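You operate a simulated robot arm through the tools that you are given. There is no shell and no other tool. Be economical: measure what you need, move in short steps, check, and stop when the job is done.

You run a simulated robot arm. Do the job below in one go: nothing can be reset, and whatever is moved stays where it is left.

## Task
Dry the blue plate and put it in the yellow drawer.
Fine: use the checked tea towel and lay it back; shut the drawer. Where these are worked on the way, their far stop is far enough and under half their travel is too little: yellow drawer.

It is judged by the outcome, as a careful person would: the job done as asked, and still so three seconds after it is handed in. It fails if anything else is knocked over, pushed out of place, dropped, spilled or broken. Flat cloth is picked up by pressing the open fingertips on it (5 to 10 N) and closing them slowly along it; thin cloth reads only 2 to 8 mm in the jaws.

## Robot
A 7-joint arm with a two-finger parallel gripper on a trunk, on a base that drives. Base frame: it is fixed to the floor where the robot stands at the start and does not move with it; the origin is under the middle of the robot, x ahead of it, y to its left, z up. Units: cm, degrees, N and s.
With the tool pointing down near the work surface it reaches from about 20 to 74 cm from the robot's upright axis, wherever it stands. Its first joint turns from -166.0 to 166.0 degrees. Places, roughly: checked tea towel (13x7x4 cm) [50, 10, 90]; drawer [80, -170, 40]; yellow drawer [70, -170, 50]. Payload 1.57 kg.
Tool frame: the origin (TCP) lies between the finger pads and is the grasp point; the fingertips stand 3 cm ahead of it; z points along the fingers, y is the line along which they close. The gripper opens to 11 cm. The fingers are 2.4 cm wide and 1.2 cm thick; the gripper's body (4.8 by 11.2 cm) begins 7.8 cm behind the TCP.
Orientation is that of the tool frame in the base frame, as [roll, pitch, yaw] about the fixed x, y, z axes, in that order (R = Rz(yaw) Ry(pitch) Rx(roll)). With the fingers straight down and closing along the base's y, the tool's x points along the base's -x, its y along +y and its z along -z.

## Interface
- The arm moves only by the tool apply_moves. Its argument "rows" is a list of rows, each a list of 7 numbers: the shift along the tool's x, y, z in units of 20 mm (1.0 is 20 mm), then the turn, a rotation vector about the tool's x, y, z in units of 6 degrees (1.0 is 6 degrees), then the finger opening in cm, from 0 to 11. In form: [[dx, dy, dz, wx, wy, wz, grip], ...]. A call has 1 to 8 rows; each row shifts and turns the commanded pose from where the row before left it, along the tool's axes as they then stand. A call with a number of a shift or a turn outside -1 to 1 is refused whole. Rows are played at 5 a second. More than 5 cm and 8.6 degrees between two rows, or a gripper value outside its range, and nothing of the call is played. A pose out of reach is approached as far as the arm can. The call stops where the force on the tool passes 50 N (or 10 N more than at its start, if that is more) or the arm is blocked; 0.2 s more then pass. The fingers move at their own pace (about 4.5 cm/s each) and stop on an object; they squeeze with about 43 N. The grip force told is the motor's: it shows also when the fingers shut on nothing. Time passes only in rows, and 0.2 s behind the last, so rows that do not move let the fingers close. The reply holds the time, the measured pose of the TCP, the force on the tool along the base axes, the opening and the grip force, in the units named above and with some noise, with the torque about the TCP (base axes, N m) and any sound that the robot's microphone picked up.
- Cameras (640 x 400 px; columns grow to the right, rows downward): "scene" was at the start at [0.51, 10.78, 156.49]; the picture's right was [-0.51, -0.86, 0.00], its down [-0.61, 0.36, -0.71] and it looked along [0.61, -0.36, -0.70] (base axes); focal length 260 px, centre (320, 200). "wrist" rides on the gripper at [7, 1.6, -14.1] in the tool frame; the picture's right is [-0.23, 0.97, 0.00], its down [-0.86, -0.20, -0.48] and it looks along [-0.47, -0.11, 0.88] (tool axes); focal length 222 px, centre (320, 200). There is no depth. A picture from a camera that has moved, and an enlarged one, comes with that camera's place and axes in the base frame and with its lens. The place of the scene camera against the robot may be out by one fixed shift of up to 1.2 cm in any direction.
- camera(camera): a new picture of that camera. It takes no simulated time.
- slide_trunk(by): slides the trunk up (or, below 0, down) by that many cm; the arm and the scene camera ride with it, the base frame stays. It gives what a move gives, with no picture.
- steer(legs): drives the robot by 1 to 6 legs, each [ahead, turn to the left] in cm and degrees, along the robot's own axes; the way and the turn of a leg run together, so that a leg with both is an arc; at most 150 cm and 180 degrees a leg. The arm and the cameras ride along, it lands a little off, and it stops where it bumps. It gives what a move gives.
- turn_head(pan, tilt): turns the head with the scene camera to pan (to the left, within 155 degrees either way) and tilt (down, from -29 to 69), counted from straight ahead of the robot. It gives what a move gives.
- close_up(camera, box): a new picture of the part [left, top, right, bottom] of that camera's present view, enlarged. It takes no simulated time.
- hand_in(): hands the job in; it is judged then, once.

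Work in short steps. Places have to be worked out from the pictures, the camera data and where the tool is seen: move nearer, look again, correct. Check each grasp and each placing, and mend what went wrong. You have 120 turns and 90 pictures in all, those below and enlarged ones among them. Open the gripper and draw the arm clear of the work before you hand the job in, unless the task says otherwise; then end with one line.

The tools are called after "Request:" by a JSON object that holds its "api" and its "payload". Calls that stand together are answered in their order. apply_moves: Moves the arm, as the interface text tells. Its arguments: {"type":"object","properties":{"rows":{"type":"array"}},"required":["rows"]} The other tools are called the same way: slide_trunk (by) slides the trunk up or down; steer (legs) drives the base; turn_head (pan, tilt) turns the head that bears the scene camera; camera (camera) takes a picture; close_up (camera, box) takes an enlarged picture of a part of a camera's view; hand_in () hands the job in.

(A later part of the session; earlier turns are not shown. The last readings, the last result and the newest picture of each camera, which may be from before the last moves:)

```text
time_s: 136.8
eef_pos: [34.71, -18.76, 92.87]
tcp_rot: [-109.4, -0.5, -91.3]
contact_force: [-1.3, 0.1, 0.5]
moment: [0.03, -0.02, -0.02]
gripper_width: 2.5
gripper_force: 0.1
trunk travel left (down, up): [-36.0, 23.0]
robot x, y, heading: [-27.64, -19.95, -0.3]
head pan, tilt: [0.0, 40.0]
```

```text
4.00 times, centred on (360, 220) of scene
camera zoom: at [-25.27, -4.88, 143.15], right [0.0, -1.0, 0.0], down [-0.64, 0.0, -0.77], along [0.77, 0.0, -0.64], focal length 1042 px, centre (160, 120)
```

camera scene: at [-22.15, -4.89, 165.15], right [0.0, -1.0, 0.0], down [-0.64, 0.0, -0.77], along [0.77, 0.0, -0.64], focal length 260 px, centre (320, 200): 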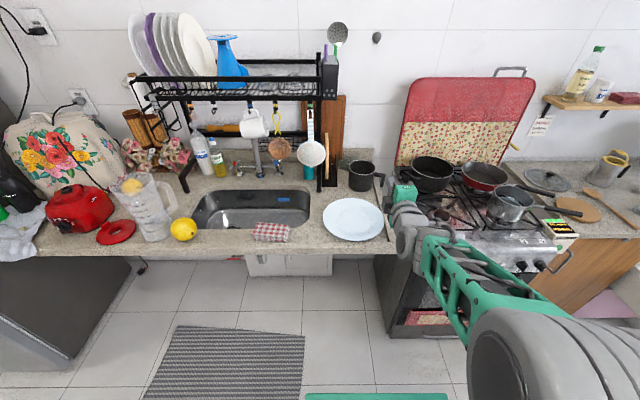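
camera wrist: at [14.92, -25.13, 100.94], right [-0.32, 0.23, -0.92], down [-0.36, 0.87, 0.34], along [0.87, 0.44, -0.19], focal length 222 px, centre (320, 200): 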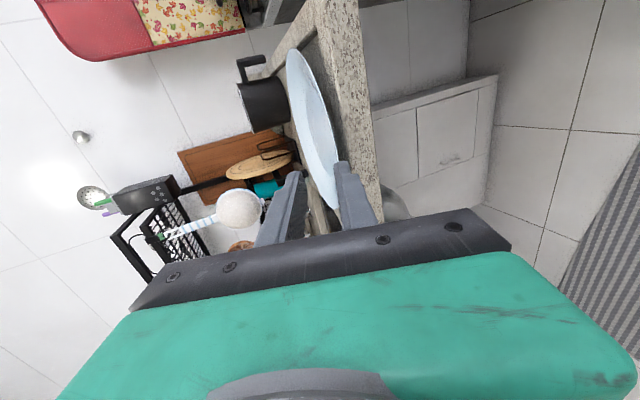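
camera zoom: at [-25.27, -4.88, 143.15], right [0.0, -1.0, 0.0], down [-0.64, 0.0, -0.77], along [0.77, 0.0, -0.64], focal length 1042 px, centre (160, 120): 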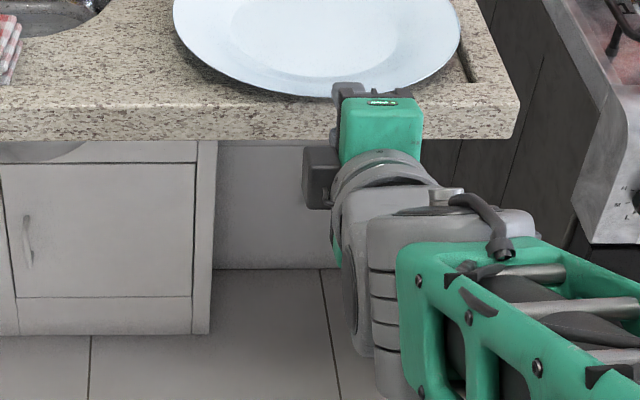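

The rim is lined up between the fingers. I advance 3 cm in small steps, watching force.

Request:
{"api": "apply_moves", "payload": {"rows": [[0, 0, 0.5, 0, 0, 0, 2.5], [0, 0, 0.4, 0, 0, 0, 2.5]]}}

Request:
{"api": "apply_moves", "payload": {"rows": [[0, 0, 0.3, 0, 0, 0, 2.5], [0, 0, 0.3, 0, 0, 0, 2.5]]}}

Request:
{"api": "close_up", "payload": {"camera": "wrist", "box": [220, 30, 460, 240]}}

```text
time_s: 137.4
eef_pos: [36.41, -18.76, 92.28]
tcp_rot: [-109.6, -0.5, -91.4]
contact_force: [0.8, -0.2, -0.5]
moment: [-0.01, 0.03, -0.01]
gripper_width: 2.49
gripper_force: 0.0
trunk travel left (down, up): [-36.0, 23.0]
robot x, y, heading: [-26.97, -19.72, -0.2]
head pan, tilt: [0.0, 40.0]
```

```text
time_s: 138.0
eef_pos: [37.45, -18.81, 91.88]
tcp_rot: [-109.5, -0.4, -91.3]
contact_force: [-0.8, 0.5, -0.2]
moment: [-0.04, -0.04, 0.01]
gripper_width: 2.51
gripper_force: 0.0
trunk travel left (down, up): [-36.0, 23.0]
robot x, y, heading: [-26.99, -19.65, -0.2]
head pan, tilt: [0.0, 40.0]
```

```text
1.90 times, centred on (340, 135) of wrist
camera zoom: at [23.42, -25.34, 95.19], right [-0.32, 0.23, -0.92], down [-0.36, 0.87, 0.34], along [0.87, 0.44, -0.2], focal length 423 px, centre (282, 324)
```

zoom: 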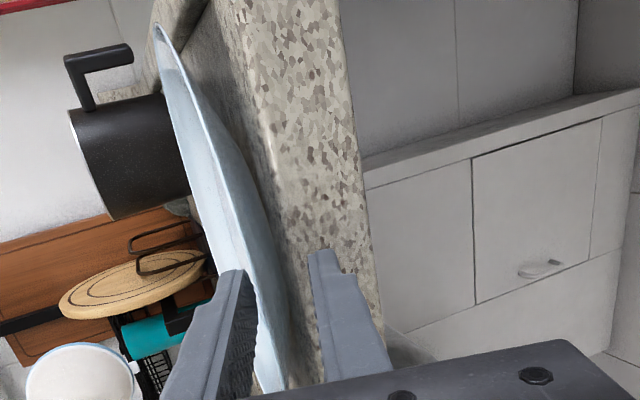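

Request:
{"api": "apply_moves", "payload": {"rows": [[0, 0, 0.25, 0, 0, 0, 2.5], [0, 0, 0.2, 0, 0, 0, 2.5]]}}

Request:
{"api": "apply_moves", "payload": {"rows": [[0, 0, 0.25, 0, 0, 0, 2.5], [0, 0, 0.25, 0, 0, 0, 2.5]]}}

```text
time_s: 138.6
eef_pos: [38.05, -18.87, 91.7]
tcp_rot: [-109.5, -0.5, -91.3]
contact_force: [-24.6, 0.9, 6.5]
moment: [0.11, 0.42, 0.28]
gripper_width: 2.61
gripper_force: 0.9
trunk travel left (down, up): [-36.0, 23.0]
robot x, y, heading: [-27.32, -19.63, -0.4]
head pan, tilt: [0.0, 40.0]
```

```text
time_s: 139.0
eef_pos: [38.12, -18.82, 91.58]
tcp_rot: [-109.4, -0.5, -91.3]
contact_force: [-41.9, -0.8, 14.7]
moment: [0.15, 0.56, 0.43]
gripper_width: 2.53
gripper_force: 0.1
trunk travel left (down, up): [-36.0, 23.0]
robot x, y, heading: [-27.36, -20.1, -0.1]
head pan, tilt: [0.0, 40.0]
stopped in row 1: the force on the tool passed its limit (the readings are from after the stop); the commanded pose is now the measured one
```

The lower tip meets the counter front at x 40.9. I back 0.4 cm and close on the rim.

Request:
{"api": "apply_moves", "payload": {"rows": [[0, 0, -0.2, 0, 0, 0, 2.5], [0, 0, 0, 0, 0, 0, 1.5], [0, 0, 0, 0, 0, 0, 0.8], [0, 0, 0, 0, 0, 0, 0.3], [0, 0, 0, 0, 0, 0, 0], [0, 0, 0, 0, 0, 0, 0]]}}

Request:
{"api": "close_up", "payload": {"camera": "wrist", "box": [220, 30, 460, 240]}}

```text
time_s: 140.4
eef_pos: [37.77, -18.8, 91.09]
tcp_rot: [-110.1, -0.7, -91.3]
contact_force: [-25.4, -2.6, -0.7]
moment: [-0.3, 0.29, 0.26]
gripper_width: 1.14
gripper_force: 24.5
trunk travel left (down, up): [-36.0, 23.0]
robot x, y, heading: [-27.22, -19.8, -0.2]
head pan, tilt: [0.0, 40.0]
```

```text
1.90 times, centred on (340, 135) of wrist
camera zoom: at [23.78, -25.32, 94.63], right [-0.33, 0.23, -0.92], down [-0.36, 0.87, 0.34], along [0.87, 0.44, -0.2], focal length 423 px, centre (282, 324)
```

zoom: 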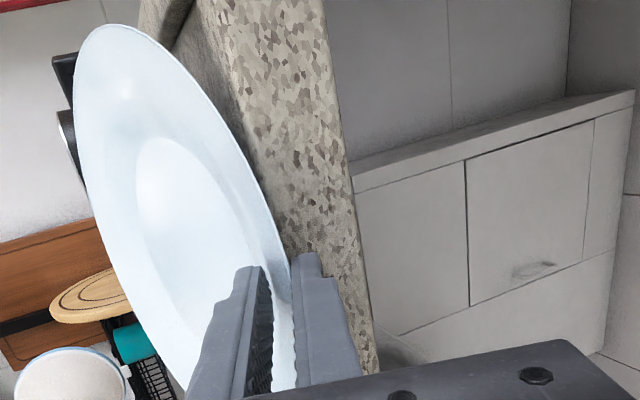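

The plate has tipped with the grip (far edge up), held at 1.14 cm. I ease up 1 cm and check how it sits.

Request:
{"api": "apply_moves", "payload": {"rows": [[0, -0.2, -0.25, 0, 0, 0, 0], [0, -0.25, -0.1, 0, 0, 0, 0]]}}

Request:
{"api": "camera", "payload": {"camera": "scene"}}

Request:
{"api": "camera", "payload": {"camera": "wrist"}}

```text
time_s: 141.0
eef_pos: [37.81, -18.68, 92.55]
tcp_rot: [-109.7, -0.5, -91.3]
contact_force: [1.6, 0.7, -1.8]
moment: [-0.08, 0.19, -0.01]
gripper_width: 0.37
gripper_force: 24.3
trunk travel left (down, up): [-36.0, 23.0]
robot x, y, heading: [-27.3, -19.81, -0.4]
head pan, tilt: [0.0, 40.0]
```

```text
28 pictures are left
camera scene: at [-25.27, -4.87, 143.15], right [0.0, -1.0, 0.0], down [-0.64, 0.0, -0.77], along [0.77, 0.0, -0.64], focal length 260 px, centre (320, 200)
```

scene: 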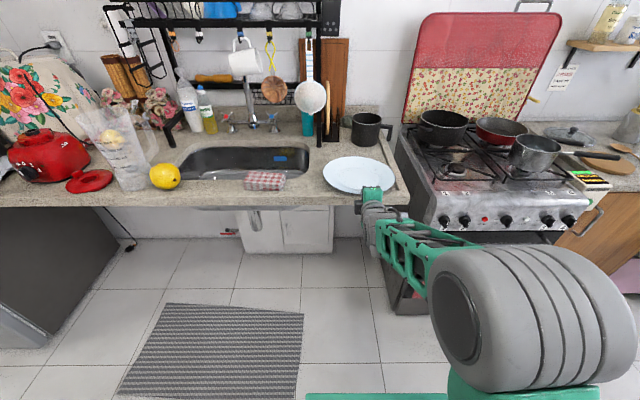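

```text
27 pictures are left
camera wrist: at [23.77, -25.21, 95.96], right [-0.32, 0.23, -0.92], down [-0.36, 0.87, 0.34], along [0.87, 0.45, -0.2], focal length 222 px, centre (320, 200)
```

wrist: 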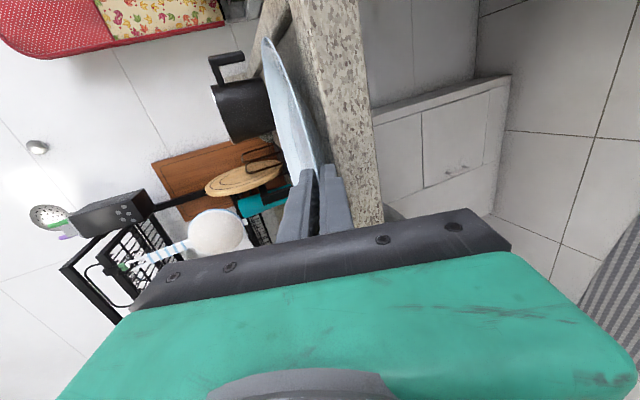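

Now the rim itself is gripped (0.37 cm) and the plate sits flat. I use this grip to pull the plate 4 cm further out, for a deeper regrip.

Request:
{"api": "apply_moves", "payload": {"rows": [[0, -0.1, -0.35, 0, 0, 0, 0], [0, 0.1, -0.5, 0, 0, 0, 0], [0, 0.168, -0.471, 0, 0, 0, 0], [0, 0.168, -0.471, 0, 0, 0, 0]]}}

Request:
{"api": "close_up", "payload": {"camera": "scene", "box": [300, 140, 420, 240]}}

Request:
{"api": "close_up", "payload": {"camera": "wrist", "box": [220, 30, 460, 240]}}

```text
time_s: 142.0
eef_pos: [34.11, -18.67, 93.0]
tcp_rot: [-109.6, -0.6, -91.2]
contact_force: [-0.9, -0.4, 1.6]
moment: [-0.32, 0.21, -0.06]
gripper_width: 0.43
gripper_force: 24.7
trunk travel left (down, up): [-36.0, 23.0]
robot x, y, heading: [-27.47, -19.74, 0.1]
head pan, tilt: [0.0, 40.0]
```

```text
4.00 times, centred on (360, 190) of scene
camera zoom: at [-25.34, -4.87, 143.16], right [0.0, -1.0, 0.0], down [-0.64, 0.0, -0.77], along [0.77, 0.0, -0.64], focal length 1042 px, centre (160, 240)
```

zoom: 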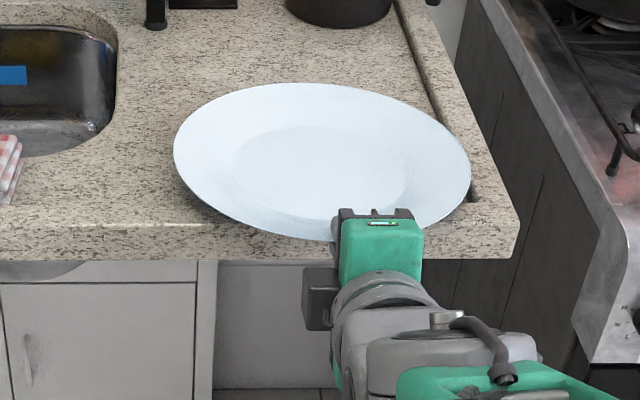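

```text
1.90 times, centred on (340, 135) of wrist
camera zoom: at [20.11, -25.23, 96.56], right [-0.32, 0.23, -0.92], down [-0.36, 0.87, 0.34], along [0.87, 0.44, -0.2], focal length 423 px, centre (282, 324)
```

zoom: 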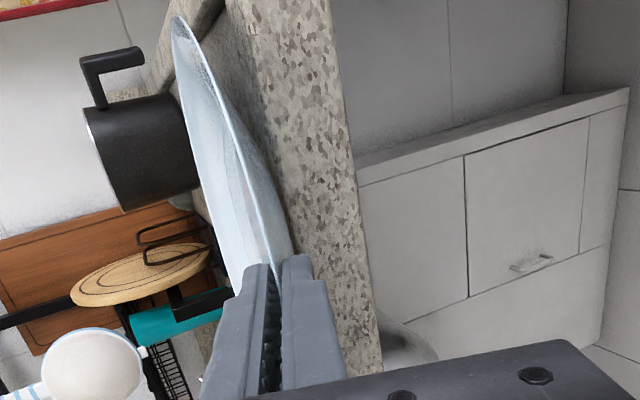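

Grip holds and the plate follows. I pull another 2.5 cm, then release and regrip deeper.

Request:
{"api": "apply_moves", "payload": {"rows": [[0, 0.168, -0.471, 0, 0, 0, 0], [0, 0.168, -0.471, 0, 0, 0, 0], [0, 0.09, -0.24, 0, 0, 0, 0]]}}

Request:
{"api": "close_up", "payload": {"camera": "scene", "box": [300, 140, 420, 240]}}

```text
time_s: 142.8
eef_pos: [31.64, -18.59, 92.92]
tcp_rot: [-109.8, -0.5, -91.2]
contact_force: [1.5, -0.1, -0.8]
moment: [-0.28, 0.11, 0.03]
gripper_width: 0.4
gripper_force: 24.7
trunk travel left (down, up): [-36.0, 23.0]
robot x, y, heading: [-27.4, -19.85, -0.2]
head pan, tilt: [0.0, 40.0]
```

```text
4.00 times, centred on (360, 190) of scene
camera zoom: at [-25.31, -4.88, 143.15], right [0.0, -1.0, 0.0], down [-0.64, 0.0, -0.77], along [0.77, 0.0, -0.64], focal length 1042 px, centre (160, 240)
```

zoom: 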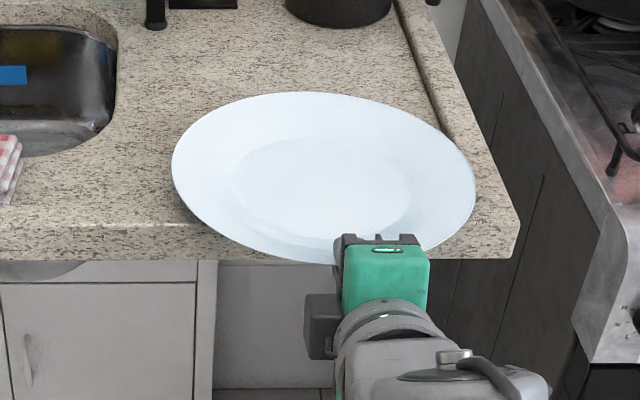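

The plate now overhangs about 7 cm with its centre at x 46, still well on the counter. I lower slightly, open, and slide in 3.5 cm deeper.

Request:
{"api": "apply_moves", "payload": {"rows": [[0, 0.18, 0.06, 0, 0, 0, 0], [0, 0, 0, 0, 0, 0, 0.8], [0, 0, 0, 0, 0, 0, 1.4], [0, 0, 0, 0, 0, 0, 2], [0, 0, 0, 0, 0, 0, 2.5]]}}

Request:
{"api": "camera", "payload": {"camera": "wrist"}}

Request:
{"api": "close_up", "payload": {"camera": "scene", "box": [300, 140, 420, 240]}}

```text
time_s: 144.0
eef_pos: [31.71, -18.56, 92.61]
tcp_rot: [-109.7, -0.5, -91.3]
contact_force: [-0.8, -0.3, -0.1]
moment: [-0.05, -0.01, -0.02]
gripper_width: 2.55
gripper_force: 0.8
trunk travel left (down, up): [-36.0, 23.0]
robot x, y, heading: [-27.27, -19.69, -0.3]
head pan, tilt: [0.0, 40.0]
```

```text
23 pictures are left
camera wrist: at [17.66, -25.12, 96.14], right [-0.32, 0.23, -0.92], down [-0.36, 0.87, 0.34], along [0.87, 0.44, -0.2], focal length 222 px, centre (320, 200)
```

wrist: 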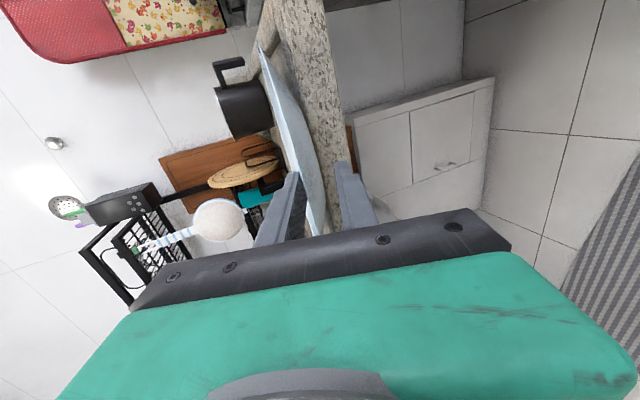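

```text
4.00 times, centred on (360, 190) of scene
camera zoom: at [-25.33, -4.88, 143.15], right [0.0, -1.0, 0.0], down [-0.64, 0.0, -0.77], along [0.77, 0.0, -0.64], focal length 1042 px, centre (160, 240)
```

zoom: 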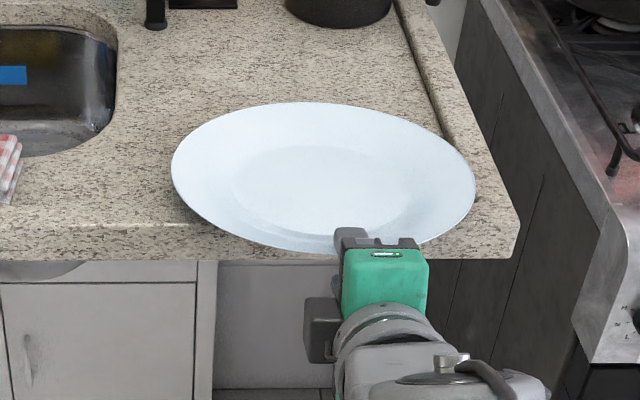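

The plate rests flat and free. I advance 4.4 cm with the rim between the fingers and close.

Request:
{"api": "apply_moves", "payload": {"rows": [[0, 0, 0.5, 0, 0, 0, 2.5], [0, 0, 0.5, 0, 0, 0, 2.5], [0, 0, 0.5, 0, 0, 0, 2.5], [0, 0, 0.4, 0, 0, 0, 2.5], [0, 0, 0.3, 0, 0, 0, 2.5]]}}

Request:
{"api": "apply_moves", "payload": {"rows": [[0, 0, 0, 0, 0, 0, 1.8], [0, 0, 0, 0, 0, 0, 1.2], [0, 0, 0, 0, 0, 0, 0.6], [0, 0, 0, 0, 0, 0, 0], [0, 0, 0, 0, 0, 0, 0]]}}

Request:
{"api": "close_up", "payload": {"camera": "wrist", "box": [220, 30, 460, 240]}}

```text
time_s: 145.2
eef_pos: [35.83, -18.79, 91.25]
tcp_rot: [-109.6, -0.5, -91.4]
contact_force: [-0.1, 0.5, -0.1]
moment: [-0.03, 0.04, 0.0]
gripper_width: 2.55
gripper_force: 0.3
trunk travel left (down, up): [-36.0, 23.0]
robot x, y, heading: [-27.77, -19.41, -0.2]
head pan, tilt: [0.0, 40.0]
```

```text
time_s: 146.4
eef_pos: [35.85, -18.72, 91.25]
tcp_rot: [-109.6, -0.6, -91.3]
contact_force: [1.0, 0.7, 4.9]
moment: [-0.14, -0.28, 0.11]
gripper_width: 0.77
gripper_force: 26.6
trunk travel left (down, up): [-36.0, 23.0]
robot x, y, heading: [-27.12, -19.96, -0.3]
head pan, tilt: [0.0, 40.0]
```

```text
1.90 times, centred on (340, 135) of wrist
camera zoom: at [21.8, -25.25, 94.79], right [-0.32, 0.23, -0.92], down [-0.36, 0.87, 0.34], along [0.87, 0.44, -0.2], focal length 423 px, centre (282, 324)
```

zoom: 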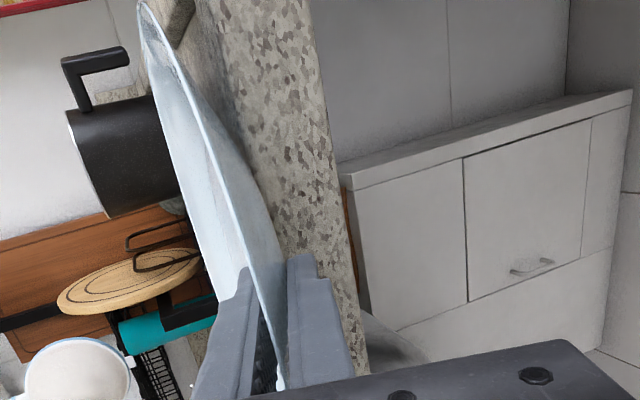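

Deep grip now. I lift 3 cm and check.

Request:
{"api": "apply_moves", "payload": {"rows": [[0, -0.235, -0.084, 0, 0, 0, 0], [0, -0.235, -0.084, 0, 0, 0, 0], [0, -0.471, -0.168, 0, 0, 0, 0], [0, -0.471, -0.168, 0, 0, 0, 0]]}}

Request:
{"api": "camera", "payload": {"camera": "scene"}}

```text
time_s: 147.4
eef_pos: [35.86, -18.66, 93.98]
tcp_rot: [-109.8, -0.6, -91.3]
contact_force: [-0.2, 0.3, -4.6]
moment: [0.1, 0.72, -0.34]
gripper_width: 0.72
gripper_force: 26.5
trunk travel left (down, up): [-36.0, 23.0]
robot x, y, heading: [-27.61, -20.08, -0.4]
head pan, tilt: [0.0, 40.0]
```

```text
20 pictures are left
camera scene: at [-25.29, -4.88, 143.15], right [0.0, -1.0, 0.0], down [-0.64, 0.0, -0.77], along [0.77, 0.0, -0.64], focal length 260 px, centre (320, 200)
```

scene: 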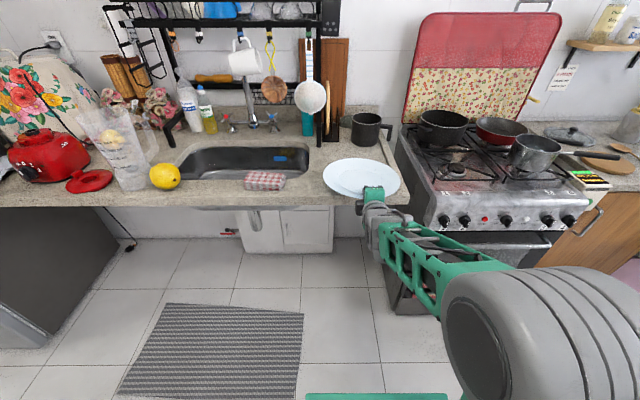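

Plate held (4.6 N, level). I raise it, back off, and drive toward the open drawer's front-left corner, to reach in diagonally.

Request:
{"api": "slide_trunk", "payload": {"by": 20}}

Request:
{"api": "steer", "payload": {"legs": [[-35, 0]]}}

Request:
{"api": "camera", "payload": {"camera": "wrist"}}

```text
time_s: 149.6
eef_pos: [35.79, -18.68, 114.04]
tcp_rot: [-109.9, -0.6, -91.4]
contact_force: [0.1, -0.4, -5.4]
moment: [-0.06, 0.35, 0.17]
gripper_width: 0.69
gripper_force: 26.4
trunk travel left (down, up): [-56.0, 3.0]
robot x, y, heading: [-27.11, -19.99, -0.0]
head pan, tilt: [0.0, 40.0]
```

```text
time_s: 151.8
eef_pos: [0.96, -18.27, 114.18]
tcp_rot: [-109.7, -0.5, -91.0]
contact_force: [-0.6, 0.0, -4.6]
moment: [-0.08, 0.35, 0.09]
gripper_width: 0.66
gripper_force: 26.0
trunk travel left (down, up): [-56.0, 3.0]
robot x, y, heading: [-62.08, -20.1, 0.2]
head pan, tilt: [0.0, 40.0]
```

```text
19 pictures are left
camera wrist: at [-13.0, -24.84, 117.57], right [-0.33, 0.22, -0.92], down [-0.37, 0.86, 0.34], along [0.87, 0.45, -0.2], focal length 222 px, centre (320, 200)
```

wrist: 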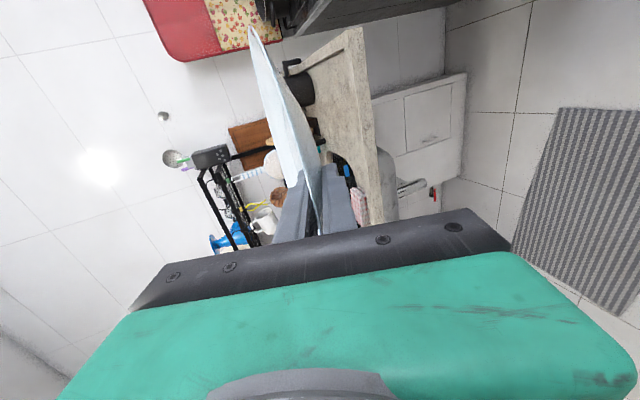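

Plate secure. I drive on to the drawer.

Request:
{"api": "steer", "payload": {"legs": [[0, -90], [63, 0], [0, 45]]}}

Request:
{"api": "steer", "payload": {"legs": [[52, 0]]}}

Request:
{"api": "turn_head", "payload": {"pan": 0, "tilt": 48}}

Request:
{"api": "camera", "payload": {"camera": "scene"}}

```text
time_s: 161.2
eef_pos: [-19.53, -127.47, 114.02]
tcp_rot: [-109.7, -0.6, -138.2]
contact_force: [-0.7, -0.6, -4.9]
moment: [0.31, 0.35, -0.03]
gripper_width: 0.67
gripper_force: 26.6
trunk travel left (down, up): [-56.0, 3.0]
robot x, y, heading: [-63.71, -82.4, -47.4]
head pan, tilt: [0.0, 40.0]
```

```text
time_s: 164.2
eef_pos: [15.53, -165.54, 113.99]
tcp_rot: [-109.8, -0.5, -138.2]
contact_force: [1.1, 0.9, -4.7]
moment: [0.29, 0.31, 0.01]
gripper_width: 0.66
gripper_force: 26.2
trunk travel left (down, up): [-56.0, 3.0]
robot x, y, heading: [-28.37, -120.25, -47.1]
head pan, tilt: [0.0, 40.0]
```

```text
time_s: 164.9
eef_pos: [15.51, -165.4, 113.94]
tcp_rot: [-109.8, -0.6, -138.2]
contact_force: [0.2, -0.2, -4.2]
moment: [0.34, 0.31, 0.01]
gripper_width: 0.66
gripper_force: 26.6
trunk travel left (down, up): [-56.0, 3.0]
robot x, y, heading: [-28.48, -119.93, -47.2]
head pan, tilt: [0.0, 48.0]
```

```text
18 pictures are left
camera scene: at [-16.27, -111.6, 162.01], right [-0.73, -0.68, 0.0], down [-0.5, 0.55, -0.67], along [0.45, -0.49, -0.74], focal length 260 px, centre (320, 200)
```

scene: 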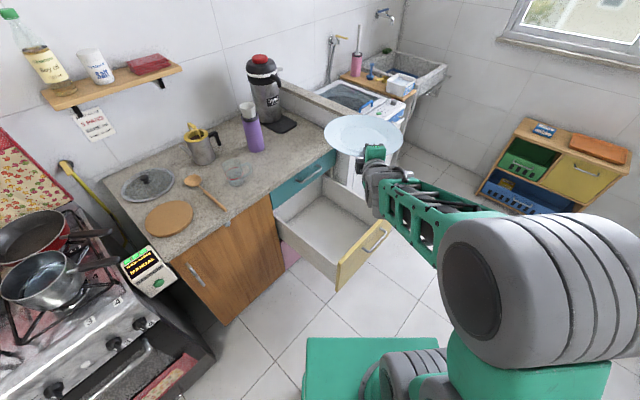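

I zoom into the open drawer to measure its inside.

Request:
{"api": "close_up", "payload": {"camera": "scene", "box": [250, 150, 410, 300]}}

```text
2.67 times, centred on (330, 225) of scene
camera zoom: at [-16.27, -111.6, 162.01], right [-0.73, -0.68, 0.0], down [-0.5, 0.55, -0.67], along [0.45, -0.49, -0.74], focal length 695 px, centre (293, 133)
```

zoom: 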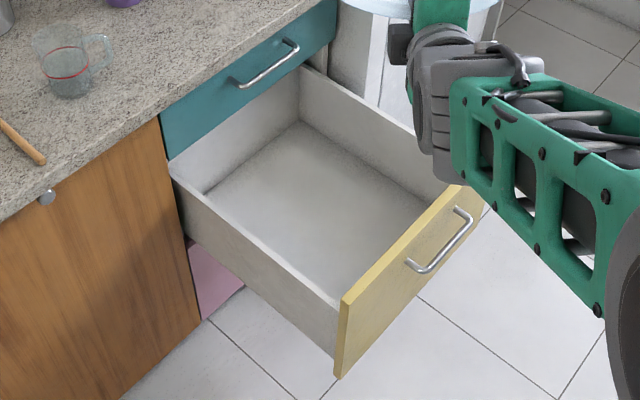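

Inside is about x 11.5–47.5, y -155..-185, floor z about 58, walls top about 74. A finger azimuth of about -33° gives most room behind the hand, so I reposition: turn, shift 11.5 cm in -y, and face -33°.

Request:
{"api": "steer", "payload": {"legs": [[0, -43], [11.5, 0], [0, 57]]}}

Request:
{"api": "apply_moves", "payload": {"rows": [[0, 0, 0, -0.85, 0, 0, 0], [0, 0, 0, -0.85, 0, 0, 0], [0, 0, 0, -0.85, 0, 0, 0], [0, 0, 0, -0.85, 0, 0, 0], [0, 0, 0, -0.8, 0, 0, 0]]}}

Request:
{"api": "camera", "payload": {"camera": "scene"}}

```text
time_s: 170.6
eef_pos: [26.0, -163.98, 114.01]
tcp_rot: [-109.8, -0.6, -123.3]
contact_force: [0.7, 0.3, -5.1]
moment: [0.21, 0.4, -0.01]
gripper_width: 0.64
gripper_force: 26.4
trunk travel left (down, up): [-56.0, 3.0]
robot x, y, heading: [-28.15, -131.42, -32.4]
head pan, tilt: [0.0, 48.0]
```

```text
time_s: 171.8
eef_pos: [25.77, -164.06, 113.96]
tcp_rot: [-135.0, -0.6, -123.2]
contact_force: [0.0, 0.1, -4.7]
moment: [0.2, 0.39, -0.02]
gripper_width: 0.65
gripper_force: 26.1
trunk travel left (down, up): [-56.0, 3.0]
robot x, y, heading: [-28.3, -131.69, -32.1]
head pan, tilt: [0.0, 48.0]
```

```text
16 pictures are left
camera scene: at [-18.95, -120.06, 162.01], right [-0.53, -0.85, 0.0], down [-0.63, 0.4, -0.67], along [0.57, -0.36, -0.74], focal length 260 px, centre (320, 200)
```

scene: 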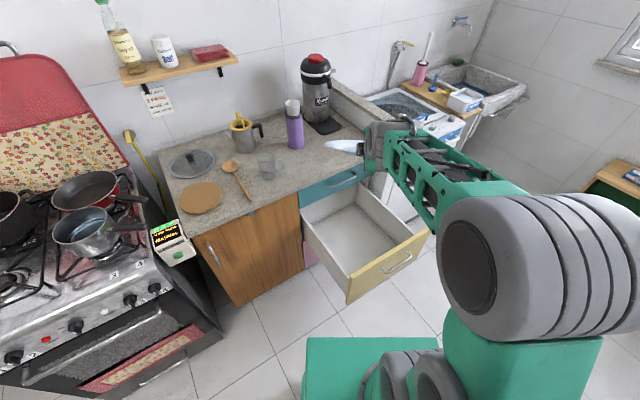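

Pitched to 45°. I shift back 2.5 cm for clearance to the counter front, then lower toward the drawer.

Request:
{"api": "apply_moves", "payload": {"rows": [[0.4, 0.34, -0.34, 0, 0, 0, 0], [0.4, 0.34, -0.34, 0, 0, 0, 0]]}}

Request:
{"api": "slide_trunk", "payload": {"by": -20}}

Request:
{"api": "close_up", "payload": {"camera": "scene", "box": [280, 80, 460, 240]}}

```text
time_s: 172.4
eef_pos: [23.29, -164.29, 113.95]
tcp_rot: [-135.0, -0.6, -123.2]
contact_force: [0.0, 0.6, -4.6]
moment: [0.18, 0.35, 0.0]
gripper_width: 0.64
gripper_force: 25.9
trunk travel left (down, up): [-56.0, 3.0]
robot x, y, heading: [-28.56, -131.71, -32.1]
head pan, tilt: [0.0, 48.0]
```

```text
time_s: 174.6
eef_pos: [23.39, -164.33, 93.94]
tcp_rot: [-135.1, -0.5, -123.2]
contact_force: [-1.1, 0.2, -5.1]
moment: [0.18, 0.36, 0.02]
gripper_width: 0.65
gripper_force: 26.3
trunk travel left (down, up): [-36.0, 23.0]
robot x, y, heading: [-28.49, -131.58, -32.1]
head pan, tilt: [0.0, 48.0]
```

```text
2.50 times, centred on (370, 160) of scene
camera zoom: at [-18.98, -120.05, 142.01], right [-0.53, -0.85, 0.0], down [-0.63, 0.4, -0.67], along [0.57, -0.36, -0.74], focal length 651 px, centre (195, 300)
```

zoom: 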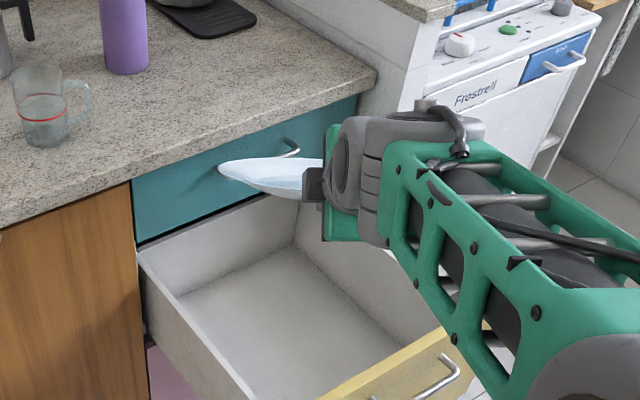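

Clear of the teal handle by about 3 cm. I lower 14 cm more.

Request:
{"api": "slide_trunk", "payload": {"by": -14}}

Request:
{"api": "close_up", "payload": {"camera": "scene", "box": [280, 60, 460, 220]}}

Request:
{"api": "camera", "payload": {"camera": "wrist"}}

```text
time_s: 176.3
eef_pos: [23.51, -164.3, 80.19]
tcp_rot: [-134.9, -0.5, -123.3]
contact_force: [-0.3, -0.5, -5.8]
moment: [0.21, 0.39, -0.04]
gripper_width: 0.64
gripper_force: 26.4
trunk travel left (down, up): [-22.0, 37.0]
robot x, y, heading: [-28.32, -131.65, -32.4]
head pan, tilt: [0.0, 48.0]
```

```text
2.50 times, centred on (370, 140) of scene
camera zoom: at [-18.98, -120.04, 128.01], right [-0.53, -0.85, 0.0], down [-0.63, 0.4, -0.67], along [0.57, -0.36, -0.74], focal length 651 px, centre (195, 350)
```

zoom: 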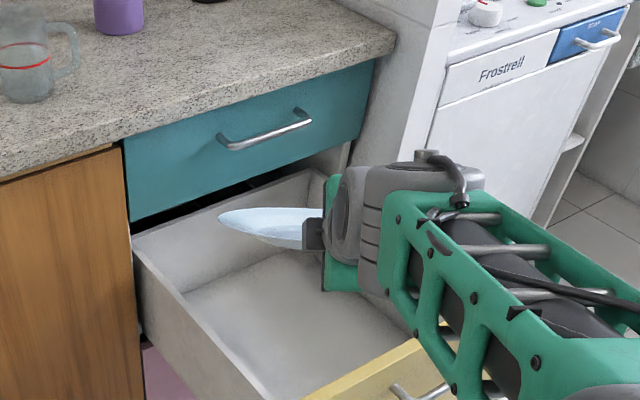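

```text
13 pictures are left
camera wrist: at [10.3, -163.86, 89.09], right [-0.46, 0.56, -0.69], down [0.31, 0.83, 0.47], along [0.84, 0.0, -0.55], focal length 222 px, centre (320, 200)
```

wrist: 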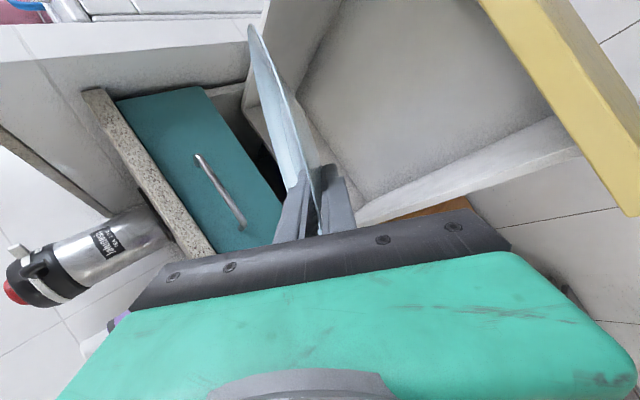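

Plate is inside the wall outline. I lower 8 more, then touch down by small arm steps.

Request:
{"api": "slide_trunk", "payload": {"by": -8}}

Request:
{"api": "apply_moves", "payload": {"rows": [[0, 0.177, 0.177, 0, 0, 0, 0], [0, 0.177, 0.177, 0, 0, 0, 0], [0, 0.177, 0.177, 0, 0, 0, 0]]}}

Request:
{"api": "apply_moves", "payload": {"rows": [[0, 0.177, 0.177, 0, 0, 0, 0], [0, 0.177, 0.177, 0, 0, 0, 0]]}}

```text
time_s: 177.4
eef_pos: [23.57, -164.26, 72.02]
tcp_rot: [-135.0, -0.5, -123.3]
contact_force: [0.6, -0.7, -5.3]
moment: [0.2, 0.35, -0.01]
gripper_width: 0.65
gripper_force: 25.7
trunk travel left (down, up): [-14.0, 45.0]
robot x, y, heading: [-28.42, -131.67, -32.2]
head pan, tilt: [0.0, 48.0]
```

```text
time_s: 178.2
eef_pos: [23.34, -164.15, 70.48]
tcp_rot: [-135.0, -0.5, -123.2]
contact_force: [0.1, 0.8, -5.3]
moment: [0.22, 0.36, 0.0]
gripper_width: 0.62
gripper_force: 26.6
trunk travel left (down, up): [-14.0, 45.0]
robot x, y, heading: [-27.92, -131.21, -32.2]
head pan, tilt: [0.0, 48.0]
```

```text
time_s: 178.8
eef_pos: [23.32, -164.18, 69.56]
tcp_rot: [-135.0, -0.5, -123.2]
contact_force: [0.4, 0.2, -5.8]
moment: [0.21, 0.33, -0.01]
gripper_width: 0.63
gripper_force: 25.5
trunk travel left (down, up): [-14.0, 45.0]
robot x, y, heading: [-28.07, -131.63, -32.0]
head pan, tilt: [0.0, 48.0]
```

Request:
{"api": "close_up", "payload": {"camera": "scene", "box": [280, 60, 440, 200]}}

Request:
{"api": "apply_moves", "payload": {"rows": [[0, 0.177, 0.177, 0, 0, 0, 0], [0, 0.177, 0.177, 0, 0, 0, 0]]}}

```text
2.86 times, centred on (360, 130) of scene
camera zoom: at [-18.99, -120.04, 120.01], right [-0.53, -0.85, 0.0], down [-0.63, 0.4, -0.67], along [0.57, -0.36, -0.74], focal length 744 px, centre (206, 400)
```

zoom: 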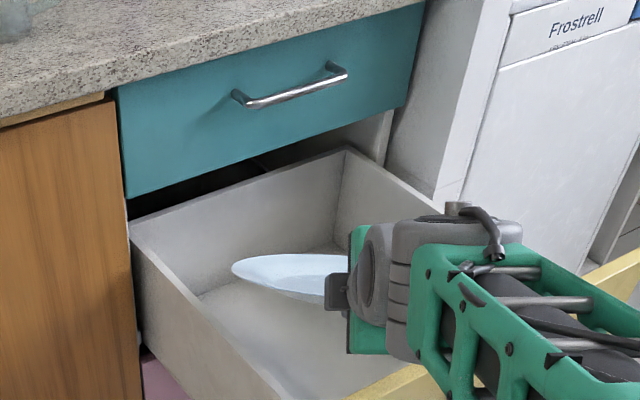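

```text
time_s: 179.4
eef_pos: [23.42, -164.14, 68.45]
tcp_rot: [-135.0, -0.5, -123.1]
contact_force: [0.5, 0.4, -4.9]
moment: [0.2, 0.38, -0.01]
gripper_width: 0.63
gripper_force: 26.2
trunk travel left (down, up): [-14.0, 45.0]
robot x, y, heading: [-28.31, -131.96, -32.3]
head pan, tilt: [0.0, 48.0]
```

Plate is well inside; no contact yet. I keep stepping down.

Request:
{"api": "apply_moves", "payload": {"rows": [[0, 0.177, 0.177, 0, 0, 0, 0], [0, 0.177, 0.177, 0, 0, 0, 0]]}}

Request:
{"api": "apply_moves", "payload": {"rows": [[0, 0.177, 0.177, 0, 0, 0, 0], [0, 0.177, 0.177, 0, 0, 0, 0]]}}

Request:
{"api": "apply_moves", "payload": {"rows": [[0, 0.177, 0.177, 0, 0, 0, 0], [0, 0.177, 0.177, 0, 0, 0, 0]]}}

```text
time_s: 180.1
eef_pos: [23.29, -164.3, 67.44]
tcp_rot: [-135.0, -0.5, -123.2]
contact_force: [0.2, -0.6, -4.5]
moment: [0.19, 0.31, 0.01]
gripper_width: 0.66
gripper_force: 26.3
trunk travel left (down, up): [-14.0, 45.0]
robot x, y, heading: [-28.13, -131.85, -32.2]
head pan, tilt: [0.0, 48.0]
```

```text
time_s: 180.7
eef_pos: [23.67, -164.27, 67.16]
tcp_rot: [-134.4, -0.7, -123.1]
contact_force: [8.1, -1.3, 19.6]
moment: [1.2, 3.05, -0.11]
gripper_width: 0.65
gripper_force: 26.0
trunk travel left (down, up): [-14.0, 45.0]
robot x, y, heading: [-28.43, -131.2, -32.1]
head pan, tilt: [0.0, 48.0]
```

```text
time_s: 181.2
eef_pos: [24.01, -164.27, 66.87]
tcp_rot: [-133.7, -0.5, -123.0]
contact_force: [6.5, -1.4, 3.9]
moment: [0.59, 1.5, -0.2]
gripper_width: 0.65
gripper_force: 26.3
trunk travel left (down, up): [-14.0, 45.0]
robot x, y, heading: [-28.41, -131.1, -32.1]
head pan, tilt: [0.0, 48.0]
stopped in row 2: the force on the tool passed its limit (the readings are from after the stop); the commanded pose is now the measured one
```

The moment's sign shows the hand's body is touching the front panel, not the plate the floor. I rise 1.2 cm at once and shift 2.8 cm deeper (+x).

Request:
{"api": "apply_moves", "payload": {"rows": [[0, -0.42, -0.42, 0, 0, 0, 0], [-0.25, -0.28, 0.28, 0, 0, 0, 0], [-0.25, -0.28, 0.28, 0, 0, 0, 0], [-0.26, -0.27, 0.27, 0, 0, 0, 0]]}}

Request:
{"api": "close_up", "payload": {"camera": "scene", "box": [280, 60, 480, 220]}}

```text
time_s: 182.2
eef_pos: [26.58, -164.46, 67.95]
tcp_rot: [-134.0, -0.4, -123.1]
contact_force: [-0.3, 0.5, -4.6]
moment: [0.19, 0.37, -0.04]
gripper_width: 0.63
gripper_force: 26.1
trunk travel left (down, up): [-14.0, 45.0]
robot x, y, heading: [-28.12, -131.31, -32.3]
head pan, tilt: [0.0, 48.0]
```

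```text
2.50 times, centred on (380, 140) of scene
camera zoom: at [-18.98, -120.04, 120.01], right [-0.53, -0.85, 0.0], down [-0.63, 0.4, -0.67], along [0.57, -0.36, -0.74], focal length 651 px, centre (170, 350)
```

zoom: 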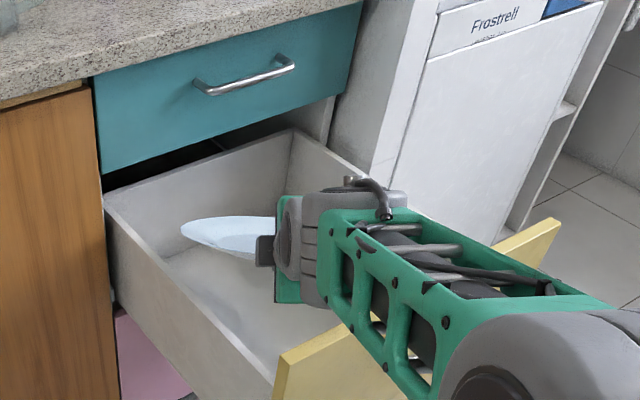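

Free again. I step down watching force and moment sign.

Request:
{"api": "apply_moves", "payload": {"rows": [[0, 0.177, 0.177, 0, 0, 0, 0], [0, 0.177, 0.177, 0, 0, 0, 0]]}}

Request:
{"api": "apply_moves", "payload": {"rows": [[0, 0.177, 0.177, 0, 0, 0, 0], [0, 0.1, 0.1, 0, 0, 0, 0]]}}

Request:
{"api": "apply_moves", "payload": {"rows": [[0, 0.177, 0.177, 0, 0, 0, 0]]}}

```text
time_s: 182.8
eef_pos: [26.64, -164.53, 66.95]
tcp_rot: [-133.9, -0.5, -123.1]
contact_force: [-0.6, 0.0, -5.4]
moment: [0.21, 0.32, 0.04]
gripper_width: 0.62
gripper_force: 26.4
trunk travel left (down, up): [-14.0, 45.0]
robot x, y, heading: [-28.21, -131.65, -32.0]
head pan, tilt: [0.0, 48.0]
```

```text
time_s: 183.4
eef_pos: [26.64, -164.45, 66.36]
tcp_rot: [-133.8, -0.6, -123.1]
contact_force: [-0.3, 0.9, -4.6]
moment: [0.21, 0.4, 0.01]
gripper_width: 0.64
gripper_force: 26.7
trunk travel left (down, up): [-14.0, 45.0]
robot x, y, heading: [-28.13, -131.55, -32.2]
head pan, tilt: [0.0, 48.0]
```

```text
time_s: 183.8
eef_pos: [26.57, -164.41, 65.74]
tcp_rot: [-133.8, -0.5, -123.3]
contact_force: [0.3, 0.4, -5.3]
moment: [0.18, 0.34, -0.02]
gripper_width: 0.66
gripper_force: 26.6
trunk travel left (down, up): [-14.0, 45.0]
robot x, y, heading: [-28.3, -131.44, -32.2]
head pan, tilt: [0.0, 48.0]
```

Still no floor: the drawer is deeper than judged. I pitch down 9° more for panel clearance and keep stepping down.

Request:
{"api": "apply_moves", "payload": {"rows": [[0, -0.1, -0.1, -0.5, 0, 0, 0], [0, 0, 0, -0.5, 0, 0, 0], [0, 0, 0, -0.5, 0, 0, 0]]}}

Request:
{"api": "apply_moves", "payload": {"rows": [[0, 0.13, 0.2, 0, 0, 0, 0]]}}

Request:
{"api": "apply_moves", "payload": {"rows": [[0, 0.13, 0.2, 0, 0, 0, 0]]}}

Request:
{"api": "apply_moves", "payload": {"rows": [[0, 0.13, 0.2, 0, 0, 0, 0]]}}

Request:
{"api": "apply_moves", "payload": {"rows": [[0, 0.13, 0.2, 0, 0, 0, 0]]}}

```text
time_s: 184.6
eef_pos: [26.62, -164.44, 65.95]
tcp_rot: [-143.0, -0.5, -123.1]
contact_force: [0.4, -0.4, -4.9]
moment: [0.2, 0.32, 0.0]
gripper_width: 0.66
gripper_force: 25.9
trunk travel left (down, up): [-14.0, 45.0]
robot x, y, heading: [-28.47, -131.83, -32.2]
head pan, tilt: [0.0, 48.0]
```

```text
time_s: 185.0
eef_pos: [26.67, -164.62, 65.62]
tcp_rot: [-142.9, -0.5, -123.1]
contact_force: [0.6, 1.1, -4.6]
moment: [0.19, 0.3, -0.03]
gripper_width: 0.61
gripper_force: 25.6
trunk travel left (down, up): [-14.0, 45.0]
robot x, y, heading: [-28.25, -131.67, -32.1]
head pan, tilt: [0.0, 48.0]
```

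```text
time_s: 185.4
eef_pos: [26.7, -164.51, 65.25]
tcp_rot: [-142.8, -0.4, -123.0]
contact_force: [-0.8, -0.3, -4.9]
moment: [0.2, 0.33, 0.0]
gripper_width: 0.63
gripper_force: 25.7
trunk travel left (down, up): [-14.0, 45.0]
robot x, y, heading: [-27.93, -131.53, -32.1]
head pan, tilt: [0.0, 48.0]
```

```text
time_s: 185.8
eef_pos: [26.69, -164.48, 64.61]
tcp_rot: [-142.8, -0.5, -123.1]
contact_force: [0.0, -0.2, -4.3]
moment: [0.15, 0.3, 0.03]
gripper_width: 0.62
gripper_force: 26.5
trunk travel left (down, up): [-14.0, 45.0]
robot x, y, heading: [-28.31, -131.57, -32.1]
head pan, tilt: [0.0, 48.0]
```

```text
time_s: 186.2
eef_pos: [26.65, -164.46, 64.33]
tcp_rot: [-142.7, -0.6, -123.1]
contact_force: [1.2, 1.0, -5.8]
moment: [0.2, 0.33, 0.01]
gripper_width: 0.62
gripper_force: 26.0
trunk travel left (down, up): [-14.0, 45.0]
robot x, y, heading: [-28.11, -131.59, -32.1]
head pan, tilt: [0.0, 48.0]
```

Request:
{"api": "close_up", "payload": {"camera": "scene", "box": [300, 90, 420, 190]}}

Request:
{"api": "close_up", "payload": {"camera": "wrist", "box": [160, 0, 480, 240]}}

```text
4.00 times, centred on (360, 140) of scene
camera zoom: at [-18.98, -120.04, 120.01], right [-0.53, -0.85, 0.0], down [-0.63, 0.4, -0.67], along [0.57, -0.36, -0.74], focal length 1042 px, centre (160, 440)
```

zoom: 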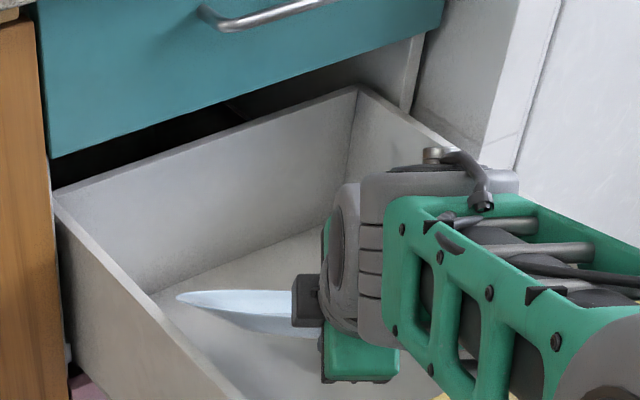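

```text
1.67 times, centred on (320, 120) of wrist
camera zoom: at [14.69, -164.74, 74.69], right [-0.53, 0.61, -0.59], down [0.36, 0.79, 0.49], along [0.77, 0.05, -0.64], focal length 370 px, centre (320, 333)
```

zoom: 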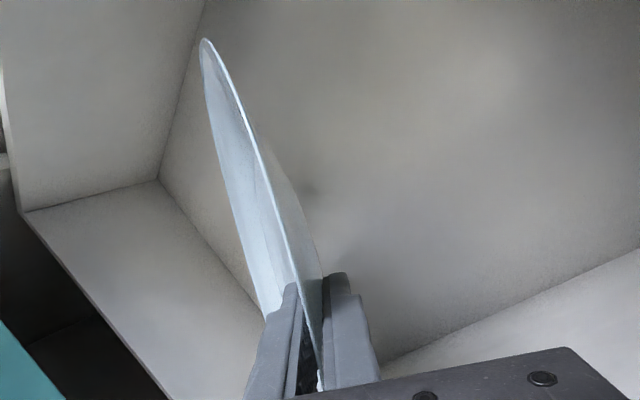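

The back floor corner works out at z about 52.5, so there is more to go. I continue down.

Request:
{"api": "apply_moves", "payload": {"rows": [[0, 0.15, 0.2, 0, 0, 0, 0], [0, 0.15, 0.2, 0, 0, 0, 0]]}}

Request:
{"api": "apply_moves", "payload": {"rows": [[0, 0.15, 0.2, 0, 0, 0, 0], [0, 0.15, 0.2, 0, 0, 0, 0]]}}

Request:
{"api": "apply_moves", "payload": {"rows": [[0, 0.15, 0.2, 0, 0, 0, 0], [0, 0.15, 0.2, 0, 0, 0, 0]]}}

```text
time_s: 186.8
eef_pos: [26.71, -164.42, 63.18]
tcp_rot: [-142.8, -0.4, -123.1]
contact_force: [0.1, -0.4, -4.7]
moment: [0.2, 0.34, -0.03]
gripper_width: 0.65
gripper_force: 25.5
trunk travel left (down, up): [-14.0, 45.0]
robot x, y, heading: [-28.28, -131.34, -32.1]
head pan, tilt: [0.0, 48.0]
```

```text
time_s: 187.4
eef_pos: [26.8, -164.55, 62.18]
tcp_rot: [-142.9, -0.4, -123.1]
contact_force: [-1.2, -0.1, -5.2]
moment: [0.18, 0.3, 0.0]
gripper_width: 0.66
gripper_force: 26.1
trunk travel left (down, up): [-14.0, 45.0]
robot x, y, heading: [-28.2, -131.32, -31.9]
head pan, tilt: [0.0, 48.0]
```

```text
time_s: 188.0
eef_pos: [26.77, -164.53, 61.19]
tcp_rot: [-143.0, -0.5, -123.1]
contact_force: [0.3, 0.0, -4.6]
moment: [0.23, 0.33, 0.01]
gripper_width: 0.64
gripper_force: 25.5
trunk travel left (down, up): [-14.0, 45.0]
robot x, y, heading: [-28.36, -131.63, -32.2]
head pan, tilt: [0.0, 48.0]
```

Request:
{"api": "apply_moves", "payload": {"rows": [[0, 0, 0, -0.5, 0, 0, 0], [0, 0, 0, -0.5, 0, 0, 0], [0, 0.13, 0.22, 0, 0, 0, 0]]}}

Request:
{"api": "apply_moves", "payload": {"rows": [[0, 0.13, 0.22, 0, 0, 0, 0], [0, 0.13, 0.22, 0, 0, 0, 0]]}}

Request:
{"api": "apply_moves", "payload": {"rows": [[0, 0.13, 0.22, 0, 0, 0, 0]]}}

Request:
{"api": "close_up", "payload": {"camera": "wrist", "box": [160, 0, 480, 240]}}

```text
time_s: 188.8
eef_pos: [26.74, -164.56, 60.6]
tcp_rot: [-148.8, -0.5, -123.1]
contact_force: [0.3, -0.1, -4.8]
moment: [0.16, 0.31, 0.01]
gripper_width: 0.62
gripper_force: 26.0
trunk travel left (down, up): [-14.0, 45.0]
robot x, y, heading: [-28.48, -131.27, -31.8]
head pan, tilt: [0.0, 48.0]
```

```text
time_s: 189.4
eef_pos: [26.88, -164.52, 59.56]
tcp_rot: [-149.0, -0.5, -123.1]
contact_force: [-0.2, -0.1, -5.6]
moment: [0.15, 0.28, 0.0]
gripper_width: 0.6
gripper_force: 26.1
trunk travel left (down, up): [-14.0, 45.0]
robot x, y, heading: [-28.69, -131.47, -32.3]
head pan, tilt: [0.0, 48.0]
```

```text
time_s: 189.8
eef_pos: [26.77, -164.49, 59.2]
tcp_rot: [-148.8, -0.5, -123.0]
contact_force: [0.2, 0.1, -5.4]
moment: [0.18, 0.31, 0.03]
gripper_width: 0.63
gripper_force: 26.3
trunk travel left (down, up): [-14.0, 45.0]
robot x, y, heading: [-28.0, -131.57, -32.0]
head pan, tilt: [0.0, 48.0]
```

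```text
1.67 times, centred on (320, 120) of wrist
camera zoom: at [15.8, -165.48, 70.58], right [-0.58, 0.64, -0.51], down [0.4, 0.76, 0.51], along [0.71, 0.09, -0.7], focal length 370 px, centre (320, 333)
```

zoom: 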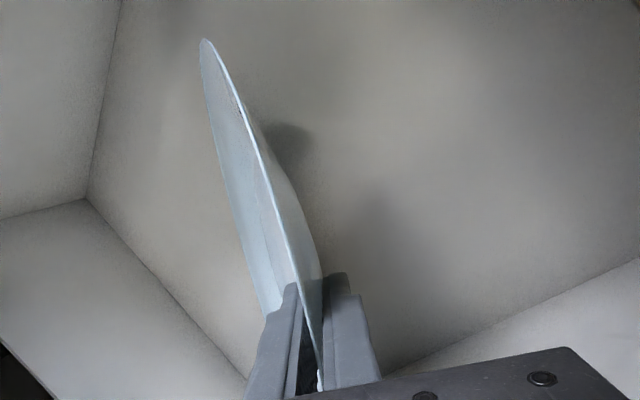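

Getting near: the shadow is right under the foot. I keep stepping down.

Request:
{"api": "apply_moves", "payload": {"rows": [[0, 0.13, 0.22, 0, 0, 0, 0]]}}

Request:
{"api": "apply_moves", "payload": {"rows": [[0, 0.13, 0.22, 0, 0, 0, 0]]}}

Request:
{"api": "apply_moves", "payload": {"rows": [[0, 0.13, 0.22, 0, 0, 0, 0]]}}

Request:
{"api": "apply_moves", "payload": {"rows": [[0, 0.13, 0.22, 0, 0, 0, 0]]}}

```text
time_s: 190.2
eef_pos: [26.84, -164.62, 58.67]
tcp_rot: [-148.8, -0.5, -123.0]
contact_force: [0.1, 0.0, -4.0]
moment: [0.17, 0.3, -0.03]
gripper_width: 0.63
gripper_force: 26.2
trunk travel left (down, up): [-14.0, 45.0]
robot x, y, heading: [-28.3, -131.48, -32.0]
head pan, tilt: [0.0, 48.0]
```

```text
time_s: 190.6
eef_pos: [26.97, -164.65, 58.38]
tcp_rot: [-148.5, -0.5, -123.0]
contact_force: [3.9, -0.2, 9.0]
moment: [0.05, 2.68, 0.04]
gripper_width: 0.64
gripper_force: 25.9
trunk travel left (down, up): [-14.0, 45.0]
robot x, y, heading: [-28.36, -131.82, -32.4]
head pan, tilt: [0.0, 48.0]
```

```text
time_s: 191.0
eef_pos: [27.16, -164.64, 58.28]
tcp_rot: [-148.1, -0.6, -123.0]
contact_force: [12.6, -1.0, 38.9]
moment: [-0.08, 7.55, 0.29]
gripper_width: 0.63
gripper_force: 26.1
trunk travel left (down, up): [-14.0, 45.0]
robot x, y, heading: [-28.34, -131.36, -32.2]
head pan, tilt: [0.0, 48.0]
```

```text
time_s: 191.3
eef_pos: [27.38, -164.8, 58.24]
tcp_rot: [-147.8, -0.6, -122.7]
contact_force: [7.6, -1.0, 4.8]
moment: [0.28, 2.56, 0.28]
gripper_width: 0.63
gripper_force: 25.8
trunk travel left (down, up): [-14.0, 45.0]
robot x, y, heading: [-28.27, -131.84, -32.1]
head pan, tilt: [0.0, 48.0]
stopped in row 1: the force on the tool passed its limit (the readings are from after the stop); the commanded pose is now the measured one
```

Again it is the wrist on the front panel (moment acts 17 cm behind). I rise 0.8 cm and move 3.8 cm deeper along the finger azimuth, where there is room to the back wall (x about 51).

Request:
{"api": "apply_moves", "payload": {"rows": [[0, -0.21, -0.34, 0, 0, 0, 0], [0, -0.4, 0.25, 0, 0, 0, 0], [0, -0.4, 0.25, 0, 0, 0, 0], [0, -0.4, 0.25, 0, 0, 0, 0], [0, -0.4, 0.25, 0, 0, 0, 0]]}}

Request:
{"api": "apply_moves", "payload": {"rows": [[0, 0.13, 0.22, 0, 0, 0, 0], [0, 0.13, 0.22, 0, 0, 0, 0]]}}

Request:
{"api": "apply_moves", "payload": {"rows": [[0, 0.13, 0.22, 0, 0, 0, 0], [0, 0.13, 0.22, 0, 0, 0, 0]]}}

Request:
{"api": "apply_moves", "payload": {"rows": [[0, 0.13, 0.22, 0, 0, 0, 0]]}}

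```text
time_s: 192.5
eef_pos: [30.3, -166.91, 58.86]
tcp_rot: [-148.0, -0.5, -122.9]
contact_force: [0.8, -0.1, -5.1]
moment: [0.17, 0.29, 0.0]
gripper_width: 0.62
gripper_force: 25.3
trunk travel left (down, up): [-14.0, 45.0]
robot x, y, heading: [-27.95, -131.83, -31.9]
head pan, tilt: [0.0, 48.0]
```

```text
time_s: 193.1
eef_pos: [30.36, -166.88, 57.86]
tcp_rot: [-147.9, -0.6, -122.9]
contact_force: [-0.6, 0.0, -5.0]
moment: [0.01, 0.12, -0.01]
gripper_width: 0.6
gripper_force: 26.1
trunk travel left (down, up): [-14.0, 45.0]
robot x, y, heading: [-28.26, -131.63, -32.1]
head pan, tilt: [0.0, 48.0]
```

```text
time_s: 193.7
eef_pos: [30.49, -166.97, 57.02]
tcp_rot: [-147.7, -0.6, -122.9]
contact_force: [0.5, 1.0, 1.8]
moment: [-0.37, -0.49, 0.05]
gripper_width: 0.61
gripper_force: 26.3
trunk travel left (down, up): [-14.0, 45.0]
robot x, y, heading: [-28.36, -131.81, -31.9]
head pan, tilt: [0.0, 48.0]
```

```text
time_s: 194.1
eef_pos: [30.53, -166.96, 56.71]
tcp_rot: [-147.7, -0.6, -122.8]
contact_force: [-1.1, 2.4, 5.8]
moment: [-0.69, -1.33, 0.38]
gripper_width: 0.73
gripper_force: 26.4
trunk travel left (down, up): [-14.0, 45.0]
robot x, y, heading: [-28.17, -131.91, -31.6]
head pan, tilt: [0.0, 48.0]
```

The moment has reversed: the plate's far edge is on the drawer floor. I open slightly so the near rim rests on the lower finger, then lower it down with the finger.

Request:
{"api": "apply_moves", "payload": {"rows": [[0, 0, 0, 0, 0, 0, 1], [0, 0, 0, 0, 0, 0, 1.4], [0, 0, 0, 0, 0, 0, 1.8], [0, 0, 0, 0, 0, 0, 2.2], [0, 0, 0, 0, 0, 0, 2.5]]}}

Request:
{"api": "close_up", "payload": {"camera": "wrist", "box": [160, 0, 480, 240]}}

```text
time_s: 195.3
eef_pos: [30.37, -166.81, 56.42]
tcp_rot: [-147.8, -0.6, -122.9]
contact_force: [-1.3, 1.4, -2.7]
moment: [0.02, 0.12, 0.04]
gripper_width: 2.69
gripper_force: 0.8
trunk travel left (down, up): [-14.0, 45.0]
robot x, y, heading: [-28.38, -131.64, -32.0]
head pan, tilt: [0.0, 48.0]
```

```text
1.67 times, centred on (320, 120) of wrist
camera zoom: at [19.24, -167.75, 67.76], right [-0.57, 0.63, -0.52], down [0.4, 0.77, 0.5], along [0.72, 0.08, -0.69], focal length 370 px, centre (320, 333)
```

zoom: 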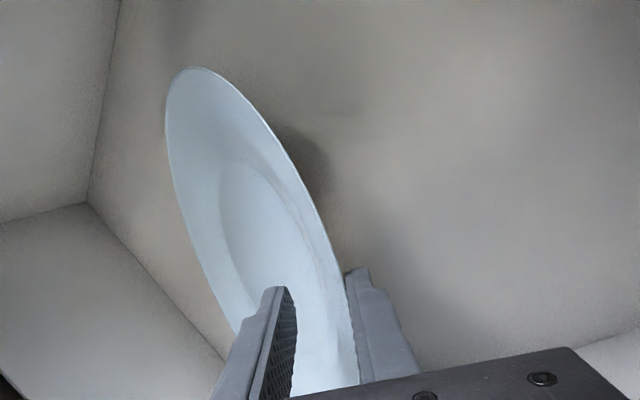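

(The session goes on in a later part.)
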